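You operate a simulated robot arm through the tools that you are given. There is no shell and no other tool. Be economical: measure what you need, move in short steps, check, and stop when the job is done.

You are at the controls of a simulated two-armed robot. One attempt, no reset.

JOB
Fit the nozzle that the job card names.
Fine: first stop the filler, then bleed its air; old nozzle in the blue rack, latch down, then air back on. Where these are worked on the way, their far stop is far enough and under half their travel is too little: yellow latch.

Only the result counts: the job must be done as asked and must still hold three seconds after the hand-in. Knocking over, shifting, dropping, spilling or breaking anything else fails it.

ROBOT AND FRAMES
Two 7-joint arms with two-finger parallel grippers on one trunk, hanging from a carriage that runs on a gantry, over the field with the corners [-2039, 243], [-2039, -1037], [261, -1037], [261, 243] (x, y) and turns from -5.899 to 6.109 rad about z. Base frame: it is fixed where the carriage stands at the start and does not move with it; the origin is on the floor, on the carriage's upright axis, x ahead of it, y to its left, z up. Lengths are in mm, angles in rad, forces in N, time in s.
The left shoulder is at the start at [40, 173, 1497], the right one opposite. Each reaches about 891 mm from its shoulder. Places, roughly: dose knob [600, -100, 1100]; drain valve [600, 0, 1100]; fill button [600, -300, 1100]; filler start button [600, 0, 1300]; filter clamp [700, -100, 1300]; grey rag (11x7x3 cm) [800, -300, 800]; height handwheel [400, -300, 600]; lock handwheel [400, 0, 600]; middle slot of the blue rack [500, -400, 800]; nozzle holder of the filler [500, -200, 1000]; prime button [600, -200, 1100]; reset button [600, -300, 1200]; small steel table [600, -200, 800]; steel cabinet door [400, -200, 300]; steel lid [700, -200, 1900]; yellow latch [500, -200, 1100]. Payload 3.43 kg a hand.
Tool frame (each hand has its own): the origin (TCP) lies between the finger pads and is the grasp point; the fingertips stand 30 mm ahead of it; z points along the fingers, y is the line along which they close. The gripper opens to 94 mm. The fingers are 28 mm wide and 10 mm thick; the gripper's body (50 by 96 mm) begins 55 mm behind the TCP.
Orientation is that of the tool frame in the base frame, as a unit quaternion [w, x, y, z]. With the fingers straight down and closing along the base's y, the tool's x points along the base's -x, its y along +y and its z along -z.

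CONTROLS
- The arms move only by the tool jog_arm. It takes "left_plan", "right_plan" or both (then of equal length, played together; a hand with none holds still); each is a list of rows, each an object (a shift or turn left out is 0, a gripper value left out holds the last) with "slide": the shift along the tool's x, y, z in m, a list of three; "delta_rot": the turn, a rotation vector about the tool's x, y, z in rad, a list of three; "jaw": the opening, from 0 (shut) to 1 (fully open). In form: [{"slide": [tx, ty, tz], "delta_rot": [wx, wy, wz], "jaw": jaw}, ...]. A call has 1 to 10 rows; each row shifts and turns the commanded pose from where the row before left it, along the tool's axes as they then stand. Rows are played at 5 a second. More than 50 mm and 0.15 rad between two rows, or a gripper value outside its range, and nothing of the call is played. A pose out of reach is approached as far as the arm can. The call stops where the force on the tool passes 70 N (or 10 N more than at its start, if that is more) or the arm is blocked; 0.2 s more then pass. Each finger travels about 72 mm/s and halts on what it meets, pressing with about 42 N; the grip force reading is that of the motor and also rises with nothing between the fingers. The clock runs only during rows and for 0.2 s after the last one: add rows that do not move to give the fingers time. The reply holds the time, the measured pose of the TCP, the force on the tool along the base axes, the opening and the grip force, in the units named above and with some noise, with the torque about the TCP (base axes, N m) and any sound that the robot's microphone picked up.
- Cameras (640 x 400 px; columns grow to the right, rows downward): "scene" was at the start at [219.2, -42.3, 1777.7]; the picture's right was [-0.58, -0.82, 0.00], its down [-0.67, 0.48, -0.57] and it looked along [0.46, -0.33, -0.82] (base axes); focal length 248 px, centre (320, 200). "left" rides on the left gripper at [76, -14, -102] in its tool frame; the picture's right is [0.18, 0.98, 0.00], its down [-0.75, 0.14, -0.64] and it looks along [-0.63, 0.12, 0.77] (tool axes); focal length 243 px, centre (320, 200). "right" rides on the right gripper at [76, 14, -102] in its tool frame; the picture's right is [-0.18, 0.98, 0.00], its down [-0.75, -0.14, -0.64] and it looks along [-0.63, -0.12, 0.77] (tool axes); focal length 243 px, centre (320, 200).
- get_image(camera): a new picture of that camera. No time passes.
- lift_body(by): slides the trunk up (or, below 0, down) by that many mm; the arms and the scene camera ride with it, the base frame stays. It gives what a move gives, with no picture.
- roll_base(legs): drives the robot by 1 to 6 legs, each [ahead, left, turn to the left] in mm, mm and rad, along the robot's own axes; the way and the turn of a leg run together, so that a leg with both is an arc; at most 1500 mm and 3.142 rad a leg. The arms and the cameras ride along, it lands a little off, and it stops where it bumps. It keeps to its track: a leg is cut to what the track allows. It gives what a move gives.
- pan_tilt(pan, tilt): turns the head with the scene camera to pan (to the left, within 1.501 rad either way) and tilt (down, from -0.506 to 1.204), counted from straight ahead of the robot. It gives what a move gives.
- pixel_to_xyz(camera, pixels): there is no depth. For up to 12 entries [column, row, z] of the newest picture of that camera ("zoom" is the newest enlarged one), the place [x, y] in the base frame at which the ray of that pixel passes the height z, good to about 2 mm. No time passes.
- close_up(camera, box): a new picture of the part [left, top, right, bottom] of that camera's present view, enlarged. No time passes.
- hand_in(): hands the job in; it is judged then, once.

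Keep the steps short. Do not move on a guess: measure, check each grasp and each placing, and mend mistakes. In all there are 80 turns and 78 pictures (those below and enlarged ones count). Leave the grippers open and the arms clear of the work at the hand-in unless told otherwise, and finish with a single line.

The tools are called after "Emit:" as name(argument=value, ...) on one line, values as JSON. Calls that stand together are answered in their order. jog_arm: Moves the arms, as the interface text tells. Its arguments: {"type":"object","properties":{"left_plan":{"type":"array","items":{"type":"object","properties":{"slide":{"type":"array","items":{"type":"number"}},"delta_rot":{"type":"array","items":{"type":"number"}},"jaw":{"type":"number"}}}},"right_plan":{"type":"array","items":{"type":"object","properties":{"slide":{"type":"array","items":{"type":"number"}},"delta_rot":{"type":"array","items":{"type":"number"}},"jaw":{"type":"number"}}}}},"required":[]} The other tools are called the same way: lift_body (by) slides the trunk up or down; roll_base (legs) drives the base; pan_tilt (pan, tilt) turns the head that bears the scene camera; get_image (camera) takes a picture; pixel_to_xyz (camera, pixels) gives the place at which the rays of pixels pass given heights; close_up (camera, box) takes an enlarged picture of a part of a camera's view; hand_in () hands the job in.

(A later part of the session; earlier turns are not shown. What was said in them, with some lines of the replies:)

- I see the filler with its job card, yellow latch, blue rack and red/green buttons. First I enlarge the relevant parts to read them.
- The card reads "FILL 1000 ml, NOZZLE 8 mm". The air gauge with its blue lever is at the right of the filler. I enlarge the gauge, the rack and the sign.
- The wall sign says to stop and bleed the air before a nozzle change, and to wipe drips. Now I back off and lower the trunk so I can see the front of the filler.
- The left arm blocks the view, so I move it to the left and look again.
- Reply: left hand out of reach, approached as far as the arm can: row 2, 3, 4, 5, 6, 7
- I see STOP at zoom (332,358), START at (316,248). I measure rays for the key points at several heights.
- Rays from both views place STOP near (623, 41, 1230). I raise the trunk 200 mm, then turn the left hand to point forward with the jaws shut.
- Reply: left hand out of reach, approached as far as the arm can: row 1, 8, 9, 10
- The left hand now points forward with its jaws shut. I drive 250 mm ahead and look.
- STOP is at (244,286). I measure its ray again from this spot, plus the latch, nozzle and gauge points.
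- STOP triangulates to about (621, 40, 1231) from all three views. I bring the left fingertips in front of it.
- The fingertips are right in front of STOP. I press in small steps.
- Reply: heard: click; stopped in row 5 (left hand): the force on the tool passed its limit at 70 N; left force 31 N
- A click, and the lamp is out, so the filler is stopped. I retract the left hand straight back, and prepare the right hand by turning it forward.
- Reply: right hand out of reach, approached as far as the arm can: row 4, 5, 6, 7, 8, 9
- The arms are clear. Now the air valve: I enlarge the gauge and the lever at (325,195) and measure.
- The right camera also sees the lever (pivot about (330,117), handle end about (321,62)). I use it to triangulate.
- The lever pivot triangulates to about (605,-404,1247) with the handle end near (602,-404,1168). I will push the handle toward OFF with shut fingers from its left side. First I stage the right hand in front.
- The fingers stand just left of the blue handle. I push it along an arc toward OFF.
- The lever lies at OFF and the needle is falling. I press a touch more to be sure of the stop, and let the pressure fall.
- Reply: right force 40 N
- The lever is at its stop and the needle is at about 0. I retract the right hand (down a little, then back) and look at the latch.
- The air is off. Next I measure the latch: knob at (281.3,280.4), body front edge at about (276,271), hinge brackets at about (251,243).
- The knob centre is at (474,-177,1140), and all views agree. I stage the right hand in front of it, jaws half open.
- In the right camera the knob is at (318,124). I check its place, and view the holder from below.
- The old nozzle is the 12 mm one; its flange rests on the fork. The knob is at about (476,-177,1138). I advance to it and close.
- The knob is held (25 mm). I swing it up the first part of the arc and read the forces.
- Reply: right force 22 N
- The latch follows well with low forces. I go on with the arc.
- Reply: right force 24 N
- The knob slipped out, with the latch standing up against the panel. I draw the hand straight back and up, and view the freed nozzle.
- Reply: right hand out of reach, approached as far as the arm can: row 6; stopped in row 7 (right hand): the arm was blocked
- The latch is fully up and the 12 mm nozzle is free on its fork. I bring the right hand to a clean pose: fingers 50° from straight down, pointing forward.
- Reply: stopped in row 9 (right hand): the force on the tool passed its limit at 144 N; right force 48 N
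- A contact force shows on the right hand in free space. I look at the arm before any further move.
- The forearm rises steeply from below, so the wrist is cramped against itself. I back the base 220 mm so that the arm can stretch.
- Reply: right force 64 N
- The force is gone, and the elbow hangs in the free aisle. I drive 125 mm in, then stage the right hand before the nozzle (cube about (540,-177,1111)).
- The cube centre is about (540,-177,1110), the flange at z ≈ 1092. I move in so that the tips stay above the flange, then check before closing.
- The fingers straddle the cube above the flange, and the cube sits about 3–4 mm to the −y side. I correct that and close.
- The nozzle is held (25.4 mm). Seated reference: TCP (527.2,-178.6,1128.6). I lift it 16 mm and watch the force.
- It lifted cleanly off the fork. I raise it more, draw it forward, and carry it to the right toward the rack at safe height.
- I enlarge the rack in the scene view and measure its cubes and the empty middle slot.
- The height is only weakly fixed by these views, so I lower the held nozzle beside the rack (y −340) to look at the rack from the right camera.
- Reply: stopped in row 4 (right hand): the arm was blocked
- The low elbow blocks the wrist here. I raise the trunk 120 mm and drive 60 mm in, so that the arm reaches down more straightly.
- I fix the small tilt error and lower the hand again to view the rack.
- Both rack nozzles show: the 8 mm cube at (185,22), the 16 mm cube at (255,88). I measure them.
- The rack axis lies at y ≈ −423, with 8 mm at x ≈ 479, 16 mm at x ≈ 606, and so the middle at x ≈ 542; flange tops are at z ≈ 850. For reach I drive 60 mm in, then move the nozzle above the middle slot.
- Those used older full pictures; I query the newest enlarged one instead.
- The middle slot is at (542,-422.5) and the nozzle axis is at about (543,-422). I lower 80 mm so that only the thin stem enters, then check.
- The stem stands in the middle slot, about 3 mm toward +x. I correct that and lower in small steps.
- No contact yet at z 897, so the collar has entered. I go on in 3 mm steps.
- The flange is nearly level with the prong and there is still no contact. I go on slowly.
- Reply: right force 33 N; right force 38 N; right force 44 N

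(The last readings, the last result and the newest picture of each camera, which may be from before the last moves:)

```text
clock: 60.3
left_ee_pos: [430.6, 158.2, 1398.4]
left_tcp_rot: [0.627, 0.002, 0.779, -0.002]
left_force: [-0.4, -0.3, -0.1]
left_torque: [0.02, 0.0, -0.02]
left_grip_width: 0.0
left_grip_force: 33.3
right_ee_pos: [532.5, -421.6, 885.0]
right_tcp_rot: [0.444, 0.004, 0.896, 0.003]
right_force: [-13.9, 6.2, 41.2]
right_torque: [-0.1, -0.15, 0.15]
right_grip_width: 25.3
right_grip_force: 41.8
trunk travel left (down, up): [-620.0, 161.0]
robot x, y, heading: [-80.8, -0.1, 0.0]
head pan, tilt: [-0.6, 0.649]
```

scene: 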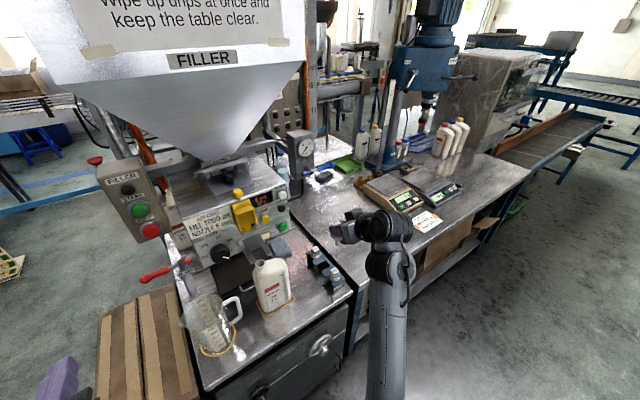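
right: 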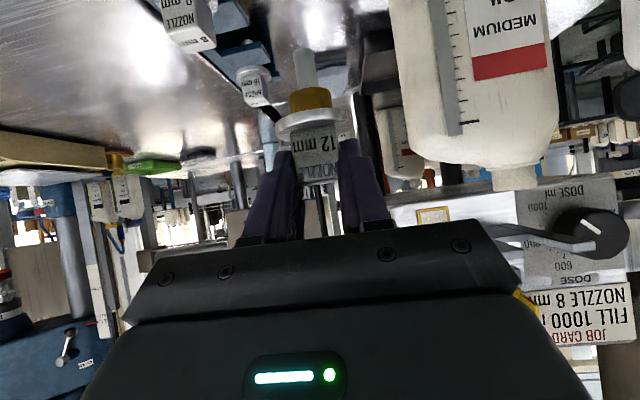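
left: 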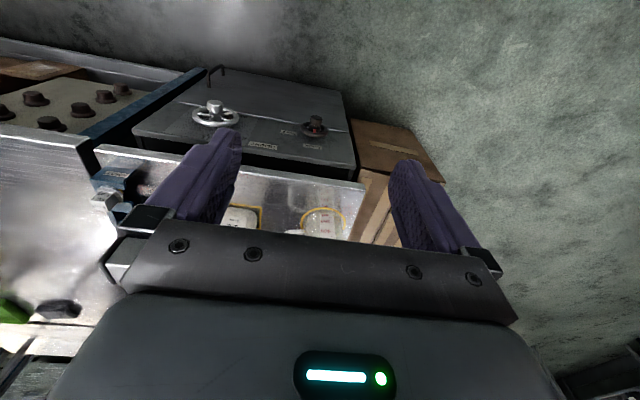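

Firm contact at z ≈ 887, as expected for the flange on the prongs. I take off the press force and look at the seat before letting go.

Emit:
jog_arm(right_plan=[{"slide": [-0.002, 0, -0.0016]}, {"slide": [-0.0016, 0, -0.0012]}])

Emit:
close_up(camera="scene", box=[300, 270, 370, 330])

```text
clock: 60.9
left_ee_pos: [432.3, 158.6, 1397.6]
left_tcp_rot: [0.627, 0.002, 0.779, -0.002]
left_force: [-0.2, 0.2, 0.0]
left_torque: [0.02, -0.05, 0.0]
left_grip_width: 0.2
left_grip_force: 33.1
right_ee_pos: [529.1, -421.8, 885.0]
right_tcp_rot: [0.44, 0.005, 0.898, 0.004]
right_force: [4.0, -0.6, 10.3]
right_torque: [-0.2, -0.52, 0.06]
right_grip_width: 25.1
right_grip_force: 42.1
trunk travel left (down, up): [-620.0, 161.0]
robot x, y, heading: [-81.1, 1.0, 0.0]
head pan, tilt: [-0.6, 0.649]
```

```text
6.67 times, centred on (335, 300) of scene
```

zoom: 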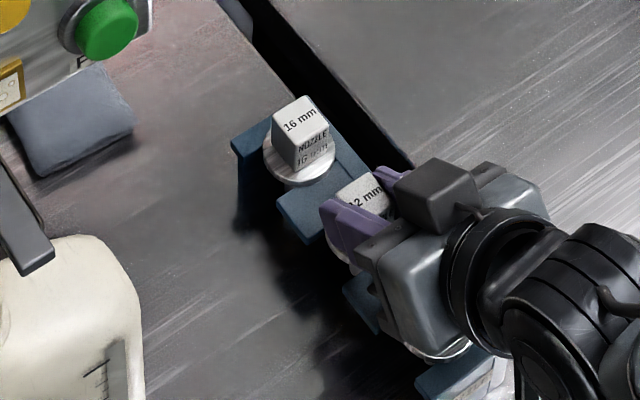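

It sits in the middle slot, level with the 16 mm one. I open the jaws and draw back along the fingers.

Emit:
jog_arm(right_plan=[{"jaw": 0.6}, {}, {}, {"slide": [0, 0, -0.02]}, {"slide": [0, 0, -0.04]}, {"slide": [0, 0, -0.045]}, {"slide": [0, 0, -0.045]}])

Emit:
get_image(camera="right")

```text
clock: 62.5
left_ee_pos: [428.1, 157.2, 1398.5]
left_tcp_rot: [0.626, 0.002, 0.78, -0.002]
left_force: [-0.3, -0.2, 1.2]
left_torque: [0.01, 0.02, 0.01]
left_grip_width: 0.1
left_grip_force: 33.3
right_ee_pos: [409.6, -421.5, 978.5]
right_tcp_rot: [0.44, 0.004, 0.898, 0.004]
right_force: [-0.4, 0.1, -0.4]
right_torque: [-0.03, 0.01, -0.02]
right_grip_width: 56.2
right_grip_force: 0.1
trunk travel left (down, up): [-620.0, 161.0]
robot x, y, heading: [-78.8, 0.1, 0.001]
head pan, tilt: [-0.6, 0.649]
```

```text
10 pictures are left
```

right: 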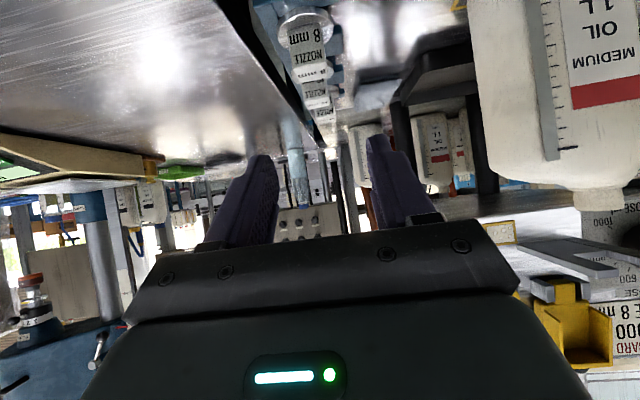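

The old nozzle stands in the middle slot in line with the others. The same grasp 64 mm nearer fits the 8 mm nozzle: TCP (465,-422,886). I approach along the fingers.

Emit:
jog_arm(right_plan=[{"slide": [0.0195, 0, 0.0202]}, {"slide": [0.0195, 0, 0.0202]}, {"slide": [0, 0, 0.03]}, {"slide": [0, 0, 0.02]}, {"slide": [0, 0, 0.01]}])

Emit:
close_up(camera="right", box=[230, 0, 430, 200])

```text
clock: 63.7
left_ee_pos: [430.4, 158.5, 1397.2]
left_tcp_rot: [0.627, 0.001, 0.779, -0.002]
left_force: [0.0, -0.8, 0.1]
left_torque: [0.06, 0.0, 0.0]
left_grip_width: 0.2
left_grip_force: 33.6
right_ee_pos: [464.8, -420.6, 885.2]
right_tcp_rot: [0.441, 0.004, 0.898, 0.004]
right_force: [0.3, 0.2, -0.1]
right_torque: [-0.01, -0.04, 0.02]
right_grip_width: 56.3
right_grip_force: 0.0
trunk travel left (down, up): [-620.0, 161.0]
robot x, y, heading: [-79.1, -3.0, -0.004]
head pan, tilt: [-0.6, 0.649]
```

```text
2.00 times, centred on (330, 100) of right
```

zoom: 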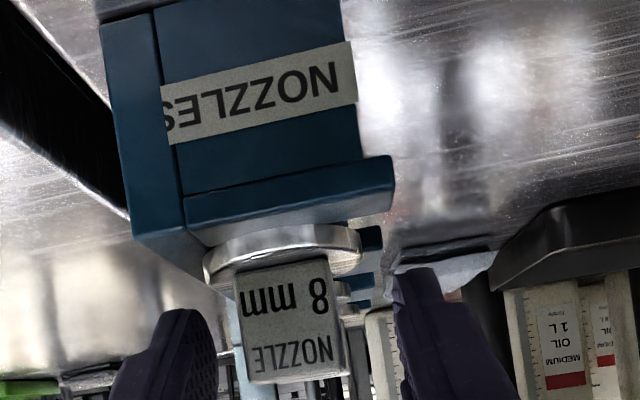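

The view matches the earlier grasp. I shift 3 mm to −y as before and close.

Emit:
jog_arm(right_plan=[{"slide": [0, -0.003, 0]}, {"jaw": 0}, {}, {}])

Emit:
close_up(camera="right", box=[230, 0, 430, 200])

```text
clock: 64.7
left_ee_pos: [430.7, 158.2, 1398.4]
left_tcp_rot: [0.626, 0.002, 0.78, -0.002]
left_force: [-0.8, 0.0, -0.5]
left_torque: [0.01, 0.02, -0.02]
left_grip_width: 0.0
left_grip_force: 33.3
right_ee_pos: [465.6, -423.5, 885.1]
right_tcp_rot: [0.441, 0.004, 0.898, 0.003]
right_force: [0.0, 0.2, 3.2]
right_torque: [-0.05, -0.03, -0.01]
right_grip_width: 25.4
right_grip_force: 41.8
trunk travel left (down, up): [-620.0, 161.0]
robot x, y, heading: [-78.7, -0.9, -0.001]
head pan, tilt: [-0.6, 0.649]
```

```text
2.00 times, centred on (330, 100) of right
```

zoom: 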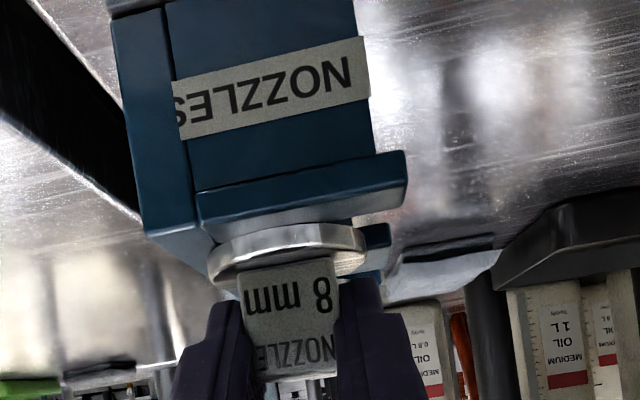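

The 8 mm nozzle is held. I lift it straight up out of its slot.

Emit:
jog_arm(right_plan=[{"slide": [-0.004, 0, -0.0031]}, {"slide": [-0.012, 0, -0.0092]}, {"slide": [-0.0316, 0, -0.0245]}, {"slide": [-0.0316, 0, -0.0245]}, {"slide": [-0.0316, 0, -0.0245]}, {"slide": [-0.0237, 0, -0.0184]}])

Emit:
roll_base(legs=[[-120, 0, 0]])

Emit:
jog_arm(right_plan=[{"slide": [-0.0206, 0.035, -0.0015]}, {"slide": [-0.0206, 0.035, -0.0015]}, {"slide": [-0.0206, 0.035, -0.0015]}, {"slide": [-0.0206, 0.035, -0.0015]}, {"slide": [-0.0206, 0.035, -0.0015]}, {"slide": [-0.0206, 0.035, -0.0015]}, {"slide": [-0.0206, 0.035, -0.0015]}])

Emit:
get_image(camera="scene")

```text
clock: 66.1
left_ee_pos: [429.9, 159.4, 1397.6]
left_tcp_rot: [0.626, 0.0, 0.78, -0.001]
left_force: [0.4, 0.5, 0.4]
left_torque: [0.02, 0.01, -0.01]
left_grip_width: 0.0
left_grip_force: 32.9
right_ee_pos: [463.8, -426.2, 1055.5]
right_tcp_rot: [0.44, 0.005, 0.898, 0.004]
right_force: [-0.1, 0.0, -1.1]
right_torque: [0.02, 0.02, 0.01]
right_grip_width: 25.3
right_grip_force: 42.5
trunk travel left (down, up): [-620.0, 161.0]
robot x, y, heading: [-76.5, -2.1, 0.001]
head pan, tilt: [-0.6, 0.649]
```

```text
clock: 67.3
left_ee_pos: [309.9, 159.6, 1397.9]
left_tcp_rot: [0.627, 0.001, 0.779, -0.001]
left_force: [-0.1, 0.2, -0.7]
left_torque: [-0.01, 0.02, -0.01]
left_grip_width: 0.1
left_grip_force: 32.9
right_ee_pos: [344.8, -424.5, 1055.4]
right_tcp_rot: [0.44, 0.004, 0.898, 0.004]
right_force: [0.9, -0.3, -0.6]
right_torque: [0.02, -0.01, -0.01]
right_grip_width: 25.0
right_grip_force: 41.9
trunk travel left (down, up): [-620.0, 161.0]
robot x, y, heading: [-203.1, 1.1, -0.003]
head pan, tilt: [-0.6, 0.649]
```

```text
clock: 68.9
left_ee_pos: [312.1, 158.5, 1397.0]
left_tcp_rot: [0.627, 0.001, 0.779, -0.001]
left_force: [-0.3, 0.4, -0.1]
left_torque: [-0.02, -0.02, -0.01]
left_grip_width: 0.0
left_grip_force: 33.3
right_ee_pos: [427.1, -179.7, 1177.9]
right_tcp_rot: [0.44, 0.005, 0.898, 0.004]
right_force: [0.8, 0.7, -0.9]
right_torque: [0.04, 0.02, -0.04]
right_grip_width: 25.5
right_grip_force: 42.8
trunk travel left (down, up): [-620.0, 161.0]
robot x, y, heading: [-199.4, 2.2, -0.006]
head pan, tilt: [-0.6, 0.649]
```

```text
7 pictures are left
```

scene: 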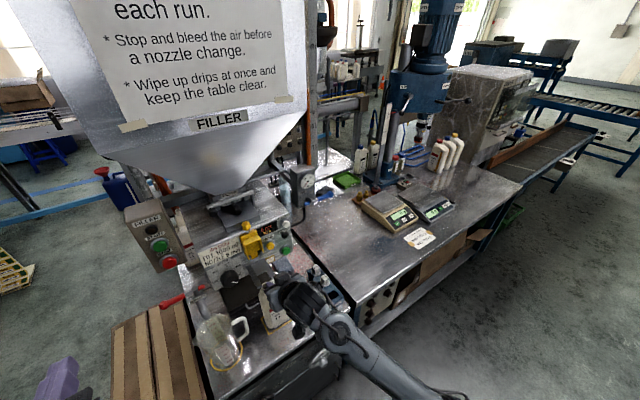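

Now I move in over the fork at clear height, reversing the removal path, then lower to just above the seat.

Emit:
jog_arm(right_plan=[{"slide": [-0.0189, 0.0003, 0.0276]}, {"slide": [-0.0189, 0.0003, 0.0276]}, {"slide": [-0.0189, 0.0003, 0.0276]}, {"slide": [0.0119, 0, 0.0092]}, {"slide": [0.0095, 0, 0.0074]}])

Emit:
close_up(camera="right", box=[230, 0, 430, 200])

```text
clock: 70.1
left_ee_pos: [311.0, 159.1, 1397.8]
left_tcp_rot: [0.626, 0.001, 0.78, -0.001]
left_force: [-0.5, 0.0, 0.1]
left_torque: [-0.04, 0.0, 0.03]
left_grip_width: 0.1
left_grip_force: 32.9
right_ee_pos: [525.6, -178.9, 1145.7]
right_tcp_rot: [0.44, 0.003, 0.898, 0.005]
right_force: [-0.4, 0.4, -1.7]
right_torque: [0.02, -0.01, 0.05]
right_grip_width: 25.2
right_grip_force: 42.2
trunk travel left (down, up): [-620.0, 161.0]
robot x, y, heading: [-202.4, 4.4, -0.004]
head pan, tilt: [-0.6, 0.649]
```

```text
2.00 times, centred on (330, 100) of right
```

zoom: 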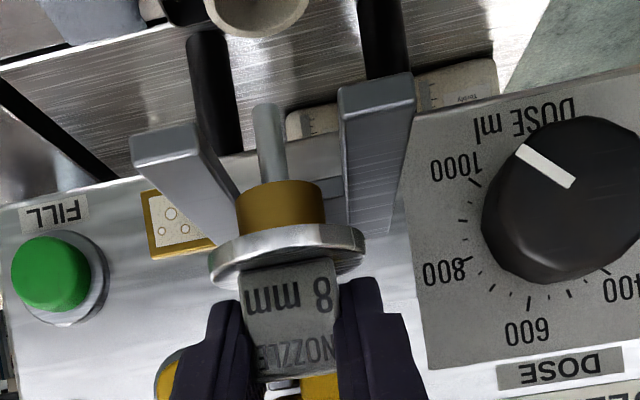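

This matches the removal picture at the same height. I lower it in small steps.

Emit:
jog_arm(right_plan=[{"slide": [0.0039, 0, 0.0049]}, {"slide": [0.0047, 0, 0.0037]}, {"slide": [0.0024, 0, 0.0018]}])

Emit:
jog_arm(right_plan=[{"slide": [0.0016, 0, 0.0012]}])

Emit:
jog_arm(right_plan=[{"slide": [0.0012, 0, 0.0009]}])

```text
clock: 70.9
left_ee_pos: [310.4, 158.5, 1396.3]
left_tcp_rot: [0.626, 0.002, 0.78, -0.002]
left_force: [0.4, -0.1, 0.3]
left_torque: [-0.02, -0.03, 0.01]
left_grip_width: 0.3
left_grip_force: 33.4
right_ee_pos: [527.4, -179.4, 1130.1]
right_tcp_rot: [0.44, 0.004, 0.898, 0.004]
right_force: [1.3, 0.2, -1.1]
right_torque: [0.02, 0.01, -0.02]
right_grip_width: 25.6
right_grip_force: 41.8
trunk travel left (down, up): [-620.0, 161.0]
robot x, y, heading: [-199.2, -0.3, 0.002]
head pan, tilt: [-0.6, 0.649]
```

```text
clock: 71.3
left_ee_pos: [311.3, 159.3, 1397.5]
left_tcp_rot: [0.627, 0.001, 0.779, -0.001]
left_force: [0.5, 0.1, 0.4]
left_torque: [0.0, -0.01, 0.0]
left_grip_width: 0.2
left_grip_force: 33.4
right_ee_pos: [527.0, -180.1, 1128.8]
right_tcp_rot: [0.439, 0.004, 0.898, 0.004]
right_force: [0.5, 0.7, -0.9]
right_torque: [-0.01, 0.03, -0.01]
right_grip_width: 25.4
right_grip_force: 42.2
trunk travel left (down, up): [-620.0, 161.0]
robot x, y, heading: [-201.4, -0.0, -0.002]
head pan, tilt: [-0.6, 0.649]
```

```text
clock: 71.7
left_ee_pos: [309.8, 158.8, 1397.4]
left_tcp_rot: [0.626, 0.001, 0.779, -0.001]
left_force: [0.3, -0.2, 0.2]
left_torque: [0.0, -0.02, 0.0]
left_grip_width: 0.0
left_grip_force: 33.2
right_ee_pos: [528.1, -179.9, 1126.1]
right_tcp_rot: [0.44, 0.004, 0.898, 0.004]
right_force: [0.3, 0.2, -0.9]
right_torque: [0.01, 0.01, -0.02]
right_grip_width: 25.4
right_grip_force: 41.5
trunk travel left (down, up): [-620.0, 161.0]
robot x, y, heading: [-197.4, 3.4, -0.002]
head pan, tilt: [-0.6, 0.649]
```

No contact yet (expected near 1126–1127). I go 1.5 mm at a time.

Emit:
jog_arm(right_plan=[{"slide": [0.0012, 0, 0.0009]}])

Emit:
jog_arm(right_plan=[{"slide": [0.0012, 0, 0.0009]}])

```text
clock: 72.1
left_ee_pos: [311.1, 159.5, 1397.4]
left_tcp_rot: [0.626, 0.002, 0.78, -0.002]
left_force: [0.3, 0.1, -0.9]
left_torque: [0.01, -0.01, 0.0]
left_grip_width: 0.0
left_grip_force: 33.3
right_ee_pos: [527.6, -180.3, 1125.4]
right_tcp_rot: [0.44, 0.004, 0.898, 0.005]
right_force: [-0.7, -0.4, -0.4]
right_torque: [0.0, 0.02, 0.01]
right_grip_width: 25.1
right_grip_force: 41.1
trunk travel left (down, up): [-620.0, 161.0]
robot x, y, heading: [-199.3, -0.3, -0.001]
head pan, tilt: [-0.6, 0.649]
```

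```text
clock: 72.5
left_ee_pos: [310.2, 159.0, 1398.7]
left_tcp_rot: [0.627, 0.002, 0.779, -0.002]
left_force: [0.2, 0.0, -0.3]
left_torque: [0.0, 0.01, -0.03]
left_grip_width: 0.1
left_grip_force: 32.6
right_ee_pos: [528.6, -180.1, 1126.7]
right_tcp_rot: [0.442, 0.003, 0.897, 0.005]
right_force: [-3.6, 0.8, 7.6]
right_torque: [-0.11, 0.04, -0.06]
right_grip_width: 25.1
right_grip_force: 42.0
trunk travel left (down, up): [-620.0, 161.0]
robot x, y, heading: [-201.3, 2.7, 0.003]
head pan, tilt: [-0.6, 0.649]
```

Contact: the flange has met the fork. I check the seat by picture.

Emit:
close_up(camera="right", box=[230, 0, 430, 200])

```text
2.00 times, centred on (330, 100) of right
```

zoom: 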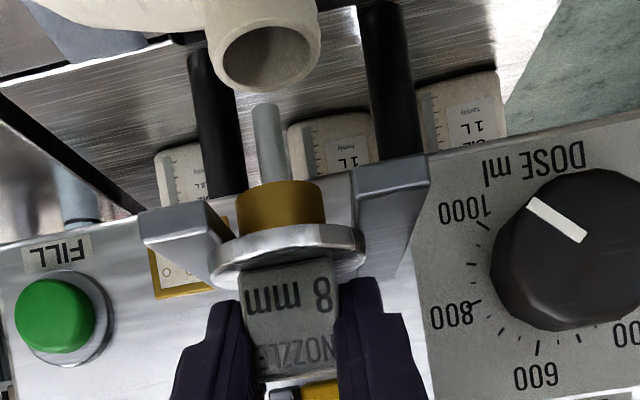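

It sits just as the old one did. I open the jaws, back off along the fingers, and look at the seat and the latch.

Emit:
jog_arm(right_plan=[{"jaw": 0.6}, {}, {}, {"slide": [0, 0, -0.02]}, {"slide": [0, 0, -0.04]}, {"slide": [0, 0, -0.045]}, {"slide": [-0.03, -0.03, -0.015]}, {"slide": [-0.03, -0.03, -0.015]}])

Emit:
close_up(camera="scene", box=[180, 200, 340, 310])

```text
clock: 74.3
left_ee_pos: [311.7, 159.0, 1398.4]
left_tcp_rot: [0.626, 0.001, 0.779, -0.001]
left_force: [-0.2, -0.3, -0.5]
left_torque: [-0.02, 0.01, 0.02]
left_grip_width: 0.3
left_grip_force: 32.5
right_ee_pos: [458.1, -242.1, 1254.2]
right_tcp_rot: [0.44, 0.002, 0.898, 0.005]
right_force: [0.3, 0.2, -0.9]
right_torque: [0.01, 0.01, 0.0]
right_grip_width: 56.4
right_grip_force: 0.1
trunk travel left (down, up): [-620.0, 161.0]
robot x, y, heading: [-201.3, 2.7, -0.002]
head pan, tilt: [-0.6, 0.649]
```

```text
3.64 times, centred on (260, 255) of scene
```

zoom: 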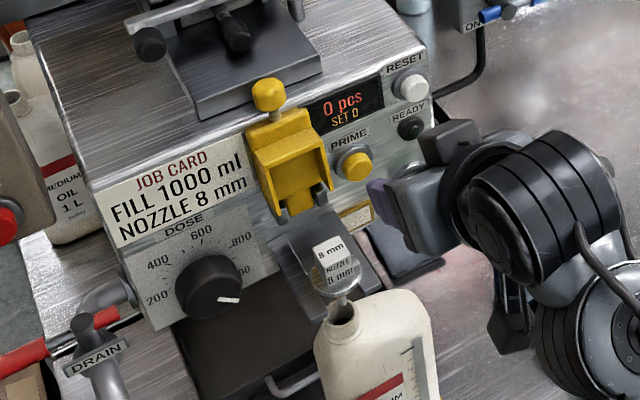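

The 8 mm nozzle stands upright in the fork. The raised knob is at zoom (269,95); I measure it.

Emit:
pixel_to_xyz(camera="zoom", pixels=[[269, 95, 1260], [269, 95, 1265], [269, 95, 1270], [269, 95, 1280]])

```text
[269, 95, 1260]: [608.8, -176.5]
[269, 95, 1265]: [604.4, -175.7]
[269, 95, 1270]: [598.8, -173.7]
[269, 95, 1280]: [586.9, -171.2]
```

The knob is at about (601,-176,1268). I come to it along the fingers and grip it.

Emit:
jog_arm(right_plan=[{"slide": [-0.0246, 0.0164, 0.0086]}, {"slide": [-0.0246, 0.0164, 0.0086]}, {"slide": [-0.0246, 0.0164, 0.0086]}, {"slide": [-0.0246, 0.0164, 0.0086]}, {"slide": [0, 0, 0.03]}, {"slide": [0, 0, 0.02]}, {"jaw": 0}, {}, {}])

```text
clock: 76.3
left_ee_pos: [309.7, 158.7, 1398.8]
left_tcp_rot: [0.627, 0.001, 0.779, -0.001]
left_force: [-0.5, 0.4, 0.5]
left_torque: [0.06, -0.01, -0.01]
left_grip_width: 0.0
left_grip_force: 32.7
right_ee_pos: [583.5, -175.9, 1280.1]
right_tcp_rot: [0.44, 0.004, 0.898, 0.004]
right_force: [2.4, 0.0, -2.5]
right_torque: [-0.04, -0.31, -0.02]
right_grip_width: 23.0
right_grip_force: 45.3
trunk travel left (down, up): [-620.0, 161.0]
robot x, y, heading: [-203.9, -0.6, -0.003]
head pan, tilt: [-0.6, 0.649]
```

The knob is held (23 mm). I swing the latch down along the reverse arc, first half.

Emit:
jog_arm(right_plan=[{"slide": [0.0097, 0, -0.0115]}, {"slide": [0.0098, 0, -0.0116]}, {"slide": [0.0124, 0, -0.0086]}, {"slide": [0.0125, 0, -0.0086]}, {"slide": [0.0142, 0, -0.0051]}, {"slide": [0.0143, 0, -0.0052]}])

```text
clock: 77.7
left_ee_pos: [309.7, 158.0, 1397.6]
left_tcp_rot: [0.627, 0.001, 0.779, -0.002]
left_force: [0.3, 0.1, -0.1]
left_torque: [0.01, 0.0, -0.01]
left_grip_width: 0.0
left_grip_force: 32.6
right_ee_pos: [498.7, -175.4, 1253.6]
right_tcp_rot: [0.44, 0.004, 0.898, 0.004]
right_force: [0.6, 0.1, 0.6]
right_torque: [-0.01, -0.01, -0.01]
right_grip_width: 0.0
right_grip_force: 33.1
trunk travel left (down, up): [-620.0, 161.0]
robot x, y, heading: [-196.2, -0.6, -0.001]
head pan, tilt: [-0.6, 0.649]
```

The knob slipped out (width 0). I look where the latch now stands.

Emit:
close_up(camera="scene", box=[180, 190, 340, 310])

```text
3.33 times, centred on (260, 250) of scene
```

zoom: 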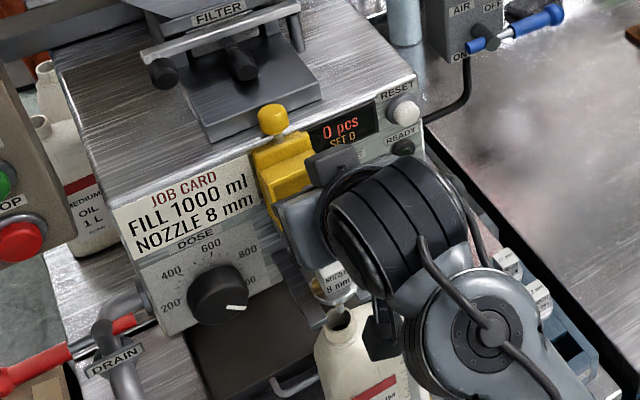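

The latch is still up. The 23 mm width shows that I held the knob only at the tips' edge: its centre is nearer (608,-176.5,1261). I grip again about 16 mm deeper.

Emit:
jog_arm(right_plan=[{"slide": [0, 0, -0.02], "jaw": 0.6}, {"slide": [-0.0366, -0.0005, 0.0188]}, {"slide": [-0.0366, -0.0005, 0.0188]}, {"slide": [0, 0, 0.025]}, {"slide": [0, 0, 0.015]}, {"slide": [0, 0, 0.01]}, {"jaw": 0}, {}, {}])

```text
clock: 79.7
left_ee_pos: [311.0, 159.6, 1397.0]
left_tcp_rot: [0.626, 0.002, 0.779, -0.002]
left_force: [0.6, 0.2, -0.9]
left_torque: [0.01, 0.0, 0.01]
left_grip_width: 0.0
left_grip_force: 33.0
right_ee_pos: [597.8, -175.9, 1269.5]
right_tcp_rot: [0.44, 0.004, 0.898, 0.004]
right_force: [0.8, 1.0, 1.1]
right_torque: [0.04, -0.13, 0.02]
right_grip_width: 25.1
right_grip_force: 44.8
trunk travel left (down, up): [-620.0, 161.0]
robot x, y, heading: [-195.4, -2.1, -0.005]
head pan, tilt: [-0.6, 0.649]
```

Now the knob is held at its full 25 mm. I start the arc down gently and check that the grip holds.

Emit:
jog_arm(right_plan=[{"slide": [0.005, 0, -0.007]}, {"slide": [0.005, 0, -0.007]}, {"slide": [0.0053, 0, -0.0068]}, {"slide": [0.0077, 0, -0.0063]}, {"slide": [0.0077, 0, -0.0063]}, {"slide": [0.0076, 0, -0.0064]}])

```text
clock: 81.1
left_ee_pos: [311.8, 159.1, 1397.9]
left_tcp_rot: [0.627, 0.001, 0.779, -0.001]
left_force: [-0.7, 0.4, 0.3]
left_torque: [-0.01, 0.01, -0.01]
left_grip_width: 0.2
left_grip_force: 32.6
right_ee_pos: [546.0, -176.6, 1265.9]
right_tcp_rot: [0.441, 0.004, 0.898, 0.005]
right_force: [7.9, 2.3, 4.9]
right_torque: [0.08, -1.36, 0.0]
right_grip_width: 25.2
right_grip_force: 45.0
trunk travel left (down, up): [-620.0, 161.0]
robot x, y, heading: [-200.0, -1.9, -0.002]
head pan, tilt: [-0.6, 0.649]
```

The grip holds (25.2 mm) and the latch follows. I continue the arc.

Emit:
jog_arm(right_plan=[{"slide": [0.0135, 0, -0.0063]}, {"slide": [0.0135, 0, -0.0062]}, {"slide": [0.0146, 0, -0.0025]}, {"slide": [0.0147, 0, -0.0025]}, {"slide": [0.0148, 0, 0.0013]}, {"slide": [0.0148, 0, 0.0014]}])

```text
clock: 82.5
left_ee_pos: [310.5, 159.1, 1397.5]
left_tcp_rot: [0.627, 0.002, 0.779, -0.002]
left_force: [-1.4, -0.5, -0.7]
left_torque: [-0.02, 0.01, 0.01]
left_grip_width: 0.0
left_grip_force: 33.3
right_ee_pos: [480.0, -175.8, 1205.1]
right_tcp_rot: [0.44, 0.004, 0.898, 0.004]
right_force: [-1.5, 0.3, 10.0]
right_torque: [0.0, -1.26, -0.03]
right_grip_width: 25.1
right_grip_force: 44.2
trunk travel left (down, up): [-620.0, 161.0]
robot x, y, heading: [-196.5, -0.6, -0.002]
head pan, tilt: [-0.6, 0.649]
```

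Emit:
jog_arm(right_plan=[{"slide": [0.014, 0, 0.0051]}, {"slide": [0.014, 0, 0.0052]}, {"slide": [0.0129, 0, 0.0093]}, {"slide": [0.0128, 0, 0.0093]}])

```text
clock: 83.5
left_ee_pos: [310.3, 159.1, 1397.3]
left_tcp_rot: [0.627, 0.002, 0.779, -0.002]
left_force: [-0.6, -0.1, -0.5]
left_torque: [0.01, -0.01, 0.0]
left_grip_width: 0.3
left_grip_force: 33.3
right_ee_pos: [468.7, -177.0, 1143.1]
right_tcp_rot: [0.44, 0.004, 0.898, 0.004]
right_force: [-12.2, -1.7, 9.9]
right_torque: [-0.03, -1.33, 0.04]
right_grip_width: 25.2
right_grip_force: 44.9
trunk travel left (down, up): [-620.0, 161.0]
robot x, y, heading: [-197.1, -2.8, 0.003]
head pan, tilt: [-0.6, 0.649]
```

The knob is back at about (479,-177,1135), its original low place. I press a few mm more to feel the stop.

Emit:
jog_arm(right_plan=[{"slide": [0.0032, 0, 0.0025]}, {"slide": [0.0032, 0, 0.0025]}])

```text
clock: 84.1
left_ee_pos: [309.1, 158.1, 1396.9]
left_tcp_rot: [0.626, 0.0, 0.78, -0.001]
left_force: [-0.3, 0.1, 0.1]
left_torque: [-0.01, -0.01, 0.05]
left_grip_width: 0.0
left_grip_force: 32.9
right_ee_pos: [469.2, -176.2, 1140.4]
right_tcp_rot: [0.442, 0.004, 0.897, 0.005]
right_force: [-23.7, -3.1, 26.2]
right_torque: [-0.02, -0.92, 0.0]
right_grip_width: 24.8
right_grip_force: 45.0
trunk travel left (down, up): [-620.0, 161.0]
robot x, y, heading: [-199.8, 1.2, 0.002]
head pan, tilt: [-0.6, 0.649]
```

The stop is felt (force rises, no more travel). I release, back off along the fingers and move toward the air lever.

Emit:
jog_arm(right_plan=[{"jaw": 0.6}, {}, {}, {"slide": [0, 0, -0.02]}, {"slide": [0, 0, -0.04]}, {"slide": [0, 0, -0.04]}, {"slide": [0, 0, -0.02], "jaw": 0}])

Emit:
jog_arm(right_plan=[{"slide": [-0.0181, -0.0366, 0.0059]}, {"slide": [-0.0181, -0.0366, 0.0059]}, {"slide": [-0.0181, -0.0366, 0.0059]}, {"slide": [-0.0181, -0.0366, 0.0059]}, {"slide": [-0.0181, -0.0366, 0.0059]}, {"slide": [-0.0181, -0.0366, 0.0059]}, {"slide": [-0.0181, -0.0366, 0.0059]}, {"slide": [-0.0181, -0.0366, 0.0059]}])

Emit:
jog_arm(right_plan=[{"delta_rot": [0, -0.125, 0]}, {"delta_rot": [0, -0.125, 0]}, {"delta_rot": [0, -0.125, 0]}, {"delta_rot": [0, -0.115, 0]}])

Emit:
close_up(camera="scene", box=[200, 150, 400, 290])

```text
clock: 85.7
left_ee_pos: [310.6, 159.1, 1398.0]
left_tcp_rot: [0.627, 0.001, 0.779, -0.001]
left_force: [0.4, -0.6, -0.2]
left_torque: [0.04, 0.0, -0.02]
left_grip_width: 0.0
left_grip_force: 32.6
right_ee_pos: [372.6, -177.4, 1210.5]
right_tcp_rot: [0.44, 0.004, 0.898, 0.005]
right_force: [-0.2, -0.1, -1.0]
right_torque: [0.02, 0.0, 0.02]
right_grip_width: 0.9
right_grip_force: 0.3
trunk travel left (down, up): [-620.0, 161.0]
robot x, y, heading: [-199.3, -0.9, 0.004]
head pan, tilt: [-0.6, 0.649]
```

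```text
clock: 87.5
left_ee_pos: [311.5, 159.6, 1398.0]
left_tcp_rot: [0.627, 0.001, 0.779, -0.001]
left_force: [0.4, 0.1, -0.8]
left_torque: [-0.01, -0.01, -0.03]
left_grip_width: 0.1
left_grip_force: 33.2
right_ee_pos: [499.3, -471.6, 1292.2]
right_tcp_rot: [0.44, 0.004, 0.898, 0.004]
right_force: [-0.9, 0.1, -0.6]
right_torque: [0.01, -0.01, -0.01]
right_grip_width: 0.0
right_grip_force: 32.8
trunk travel left (down, up): [-620.0, 161.0]
robot x, y, heading: [-198.5, 1.4, 0.002]
head pan, tilt: [-0.6, 0.649]
```

```text
clock: 88.5
left_ee_pos: [310.9, 160.1, 1397.9]
left_tcp_rot: [0.626, 0.001, 0.78, -0.001]
left_force: [-0.3, 0.9, 0.5]
left_torque: [-0.01, -0.01, 0.0]
left_grip_width: 0.0
left_grip_force: 33.0
right_ee_pos: [499.2, -470.6, 1292.5]
right_tcp_rot: [0.644, 0.005, 0.765, 0.003]
right_force: [0.5, 0.0, -0.5]
right_torque: [0.01, 0.01, -0.04]
right_grip_width: 0.0
right_grip_force: 32.9
trunk travel left (down, up): [-620.0, 161.0]
robot x, y, heading: [-198.6, 1.8, -0.003]
head pan, tilt: [-0.6, 0.649]
```

```text
2.86 times, centred on (300, 220) of scene
```

zoom: 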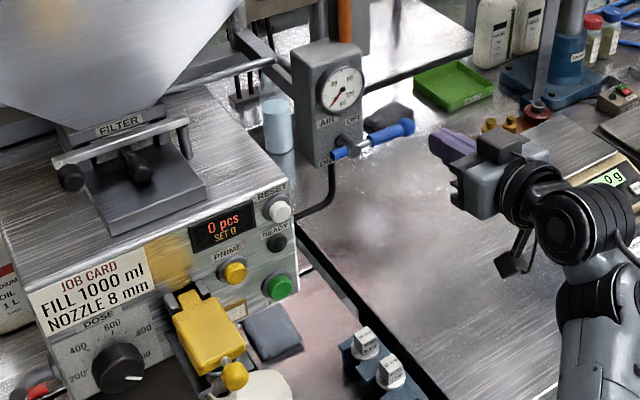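

The latch is down; the rack holds 16 and 12. The lever is still at OFF. I bring the shut fingers above the handle.

Emit:
jog_arm(right_plan=[{"slide": [-0.015, 0, 0.02]}, {"slide": [0, 0, 0.035]}, {"slide": [0, 0, 0.028]}])

Emit:
jog_arm(right_plan=[{"slide": [0.0197, 0.0016, 0.0034]}, {"slide": [0.0173, -0.0035, 0.003]}, {"slide": [0.0175, 0.0012, 0.003]}, {"slide": [0.0167, 0.0058, 0.0029]}, {"slide": [0.0147, 0.0099, 0.0025]}, {"slide": [0.0116, 0.0135, 0.002]}, {"slide": [0.0079, 0.016, 0.0014]}, {"slide": [0.002, 0.006, 0.0003]}])

```text
clock: 89.3
left_ee_pos: [309.7, 159.2, 1397.5]
left_tcp_rot: [0.626, 0.002, 0.78, -0.002]
left_force: [0.5, 0.0, -0.2]
left_torque: [0.0, 0.0, 0.04]
left_grip_width: 0.0
left_grip_force: 32.9
right_ee_pos: [583.1, -471.4, 1295.2]
right_tcp_rot: [0.645, 0.006, 0.764, 0.002]
right_force: [0.3, 0.4, -0.3]
right_torque: [0.0, -0.01, 0.02]
right_grip_width: 0.0
right_grip_force: 33.1
trunk travel left (down, up): [-620.0, 161.0]
robot x, y, heading: [-197.1, -0.8, -0.001]
head pan, tilt: [-0.6, 0.649]
```

```text
clock: 91.1
left_ee_pos: [311.5, 155.7, 1398.5]
left_tcp_rot: [0.627, 0.001, 0.779, -0.002]
left_force: [0.9, 0.7, 0.3]
left_torque: [0.01, 0.02, 0.01]
left_grip_width: 0.1
left_grip_force: 32.7
right_ee_pos: [583.7, -426.8, 1188.7]
right_tcp_rot: [0.645, 0.007, 0.764, -0.001]
right_force: [5.2, -18.1, 3.9]
right_torque: [-0.28, -0.17, -0.46]
right_grip_width: 0.0
right_grip_force: 32.9
trunk travel left (down, up): [-620.0, 161.0]
robot x, y, heading: [-200.0, -1.7, 0.001]
head pan, tilt: [-0.6, 0.649]
```

Contact near the ON position with −18 N. I push a little further to the stop.

Emit:
jog_arm(right_plan=[{"slide": [0, 0.005, 0]}, {"slide": [0, 0.004, 0]}, {"slide": [0, 0, 0]}, {"slide": [0, 0, 0]}])

Emit:
close_up(camera="scene", box=[230, 140, 370, 280])

```text
clock: 92.1
left_ee_pos: [311.2, 154.2, 1397.3]
left_tcp_rot: [0.627, 0.001, 0.779, -0.004]
left_force: [0.1, -0.3, -0.7]
left_torque: [0.04, -0.03, 0.0]
left_grip_width: 0.0
left_grip_force: 33.0
right_ee_pos: [581.8, -424.0, 1188.9]
right_tcp_rot: [0.644, 0.011, 0.765, -0.005]
right_force: [8.7, -42.1, -3.2]
right_torque: [-0.76, -0.06, -1.08]
right_grip_width: 0.0
right_grip_force: 32.9
trunk travel left (down, up): [-620.0, 161.0]
robot x, y, heading: [-200.9, -0.6, -0.006]
head pan, tilt: [-0.6, 0.649]
```

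```text
2.86 times, centred on (300, 210) of scene
```

zoom: 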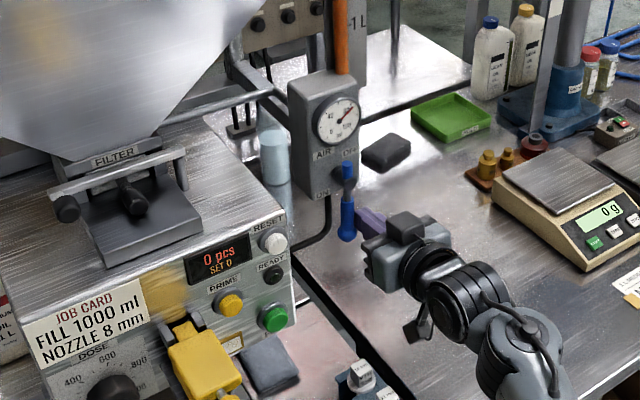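

The lever is at ON and the gauge is back at about 85 psi. I withdraw, open both grippers, back off, and take a last look.

Emit:
jog_arm(right_plan=[{"slide": [0, -0.015, 0]}, {"slide": [0, 0, -0.045]}, {"slide": [0, 0, -0.045]}, {"slide": [0, 0, -0.045]}, {"slide": [0, -0.03, 0], "jaw": 1}, {}, {}], left_plan=[{}, {}, {}, {}, {"jaw": 1}, {}, {}])

Emit:
roll_base(legs=[[-150, 0, 0]])

Emit:
close_up(camera="scene", box=[150, 110, 380, 310])

```text
clock: 93.7
left_ee_pos: [310.7, 159.3, 1397.7]
left_tcp_rot: [0.626, 0.002, 0.78, -0.002]
left_force: [0.1, 0.1, 0.3]
left_torque: [0.03, 0.04, 0.01]
left_grip_width: 93.9
left_grip_force: 0.1
right_ee_pos: [451.7, -455.4, 1208.3]
right_tcp_rot: [0.644, 0.004, 0.765, 0.004]
right_force: [0.0, 0.3, -0.3]
right_torque: [-0.04, -0.01, 0.0]
right_grip_width: 94.1
right_grip_force: 0.1
trunk travel left (down, up): [-620.0, 161.0]
robot x, y, heading: [-200.3, -2.5, -0.006]
head pan, tilt: [-0.6, 0.649]
```

```text
clock: 95.1
left_ee_pos: [160.5, 158.4, 1397.6]
left_tcp_rot: [0.626, 0.001, 0.78, -0.001]
left_force: [1.0, -0.7, 0.2]
left_torque: [-0.01, 0.0, 0.0]
left_grip_width: 94.1
left_grip_force: 0.1
right_ee_pos: [301.4, -455.4, 1207.7]
right_tcp_rot: [0.644, 0.006, 0.765, 0.002]
right_force: [-0.2, -0.2, -0.3]
right_torque: [-0.02, 0.01, 0.0]
right_grip_width: 94.3
right_grip_force: 0.2
trunk travel left (down, up): [-620.0, 161.0]
robot x, y, heading: [-344.1, -2.3, -0.007]
head pan, tilt: [-0.6, 0.649]
```

```text
2.00 times, centred on (265, 210) of scene
5 turns are left
```

zoom: 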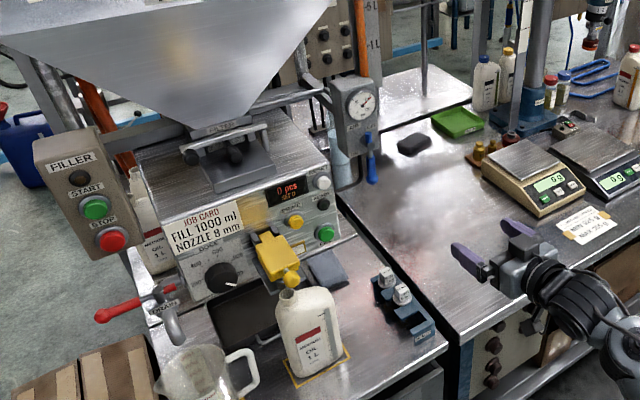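

The filler lamp is out, the latch is down over the 8 mm nozzle, the 12 mm is in the rack's middle slot, the air lever is on, and both arms are clear. I hand in.

Emit:
hand_in()

```text
The job is handed in.
```

The 8 mm nozzle is fitted with the latch down, the old 12 mm nozzle is in the blue rack's middle slot, the filler is stopped, and the air is back on.
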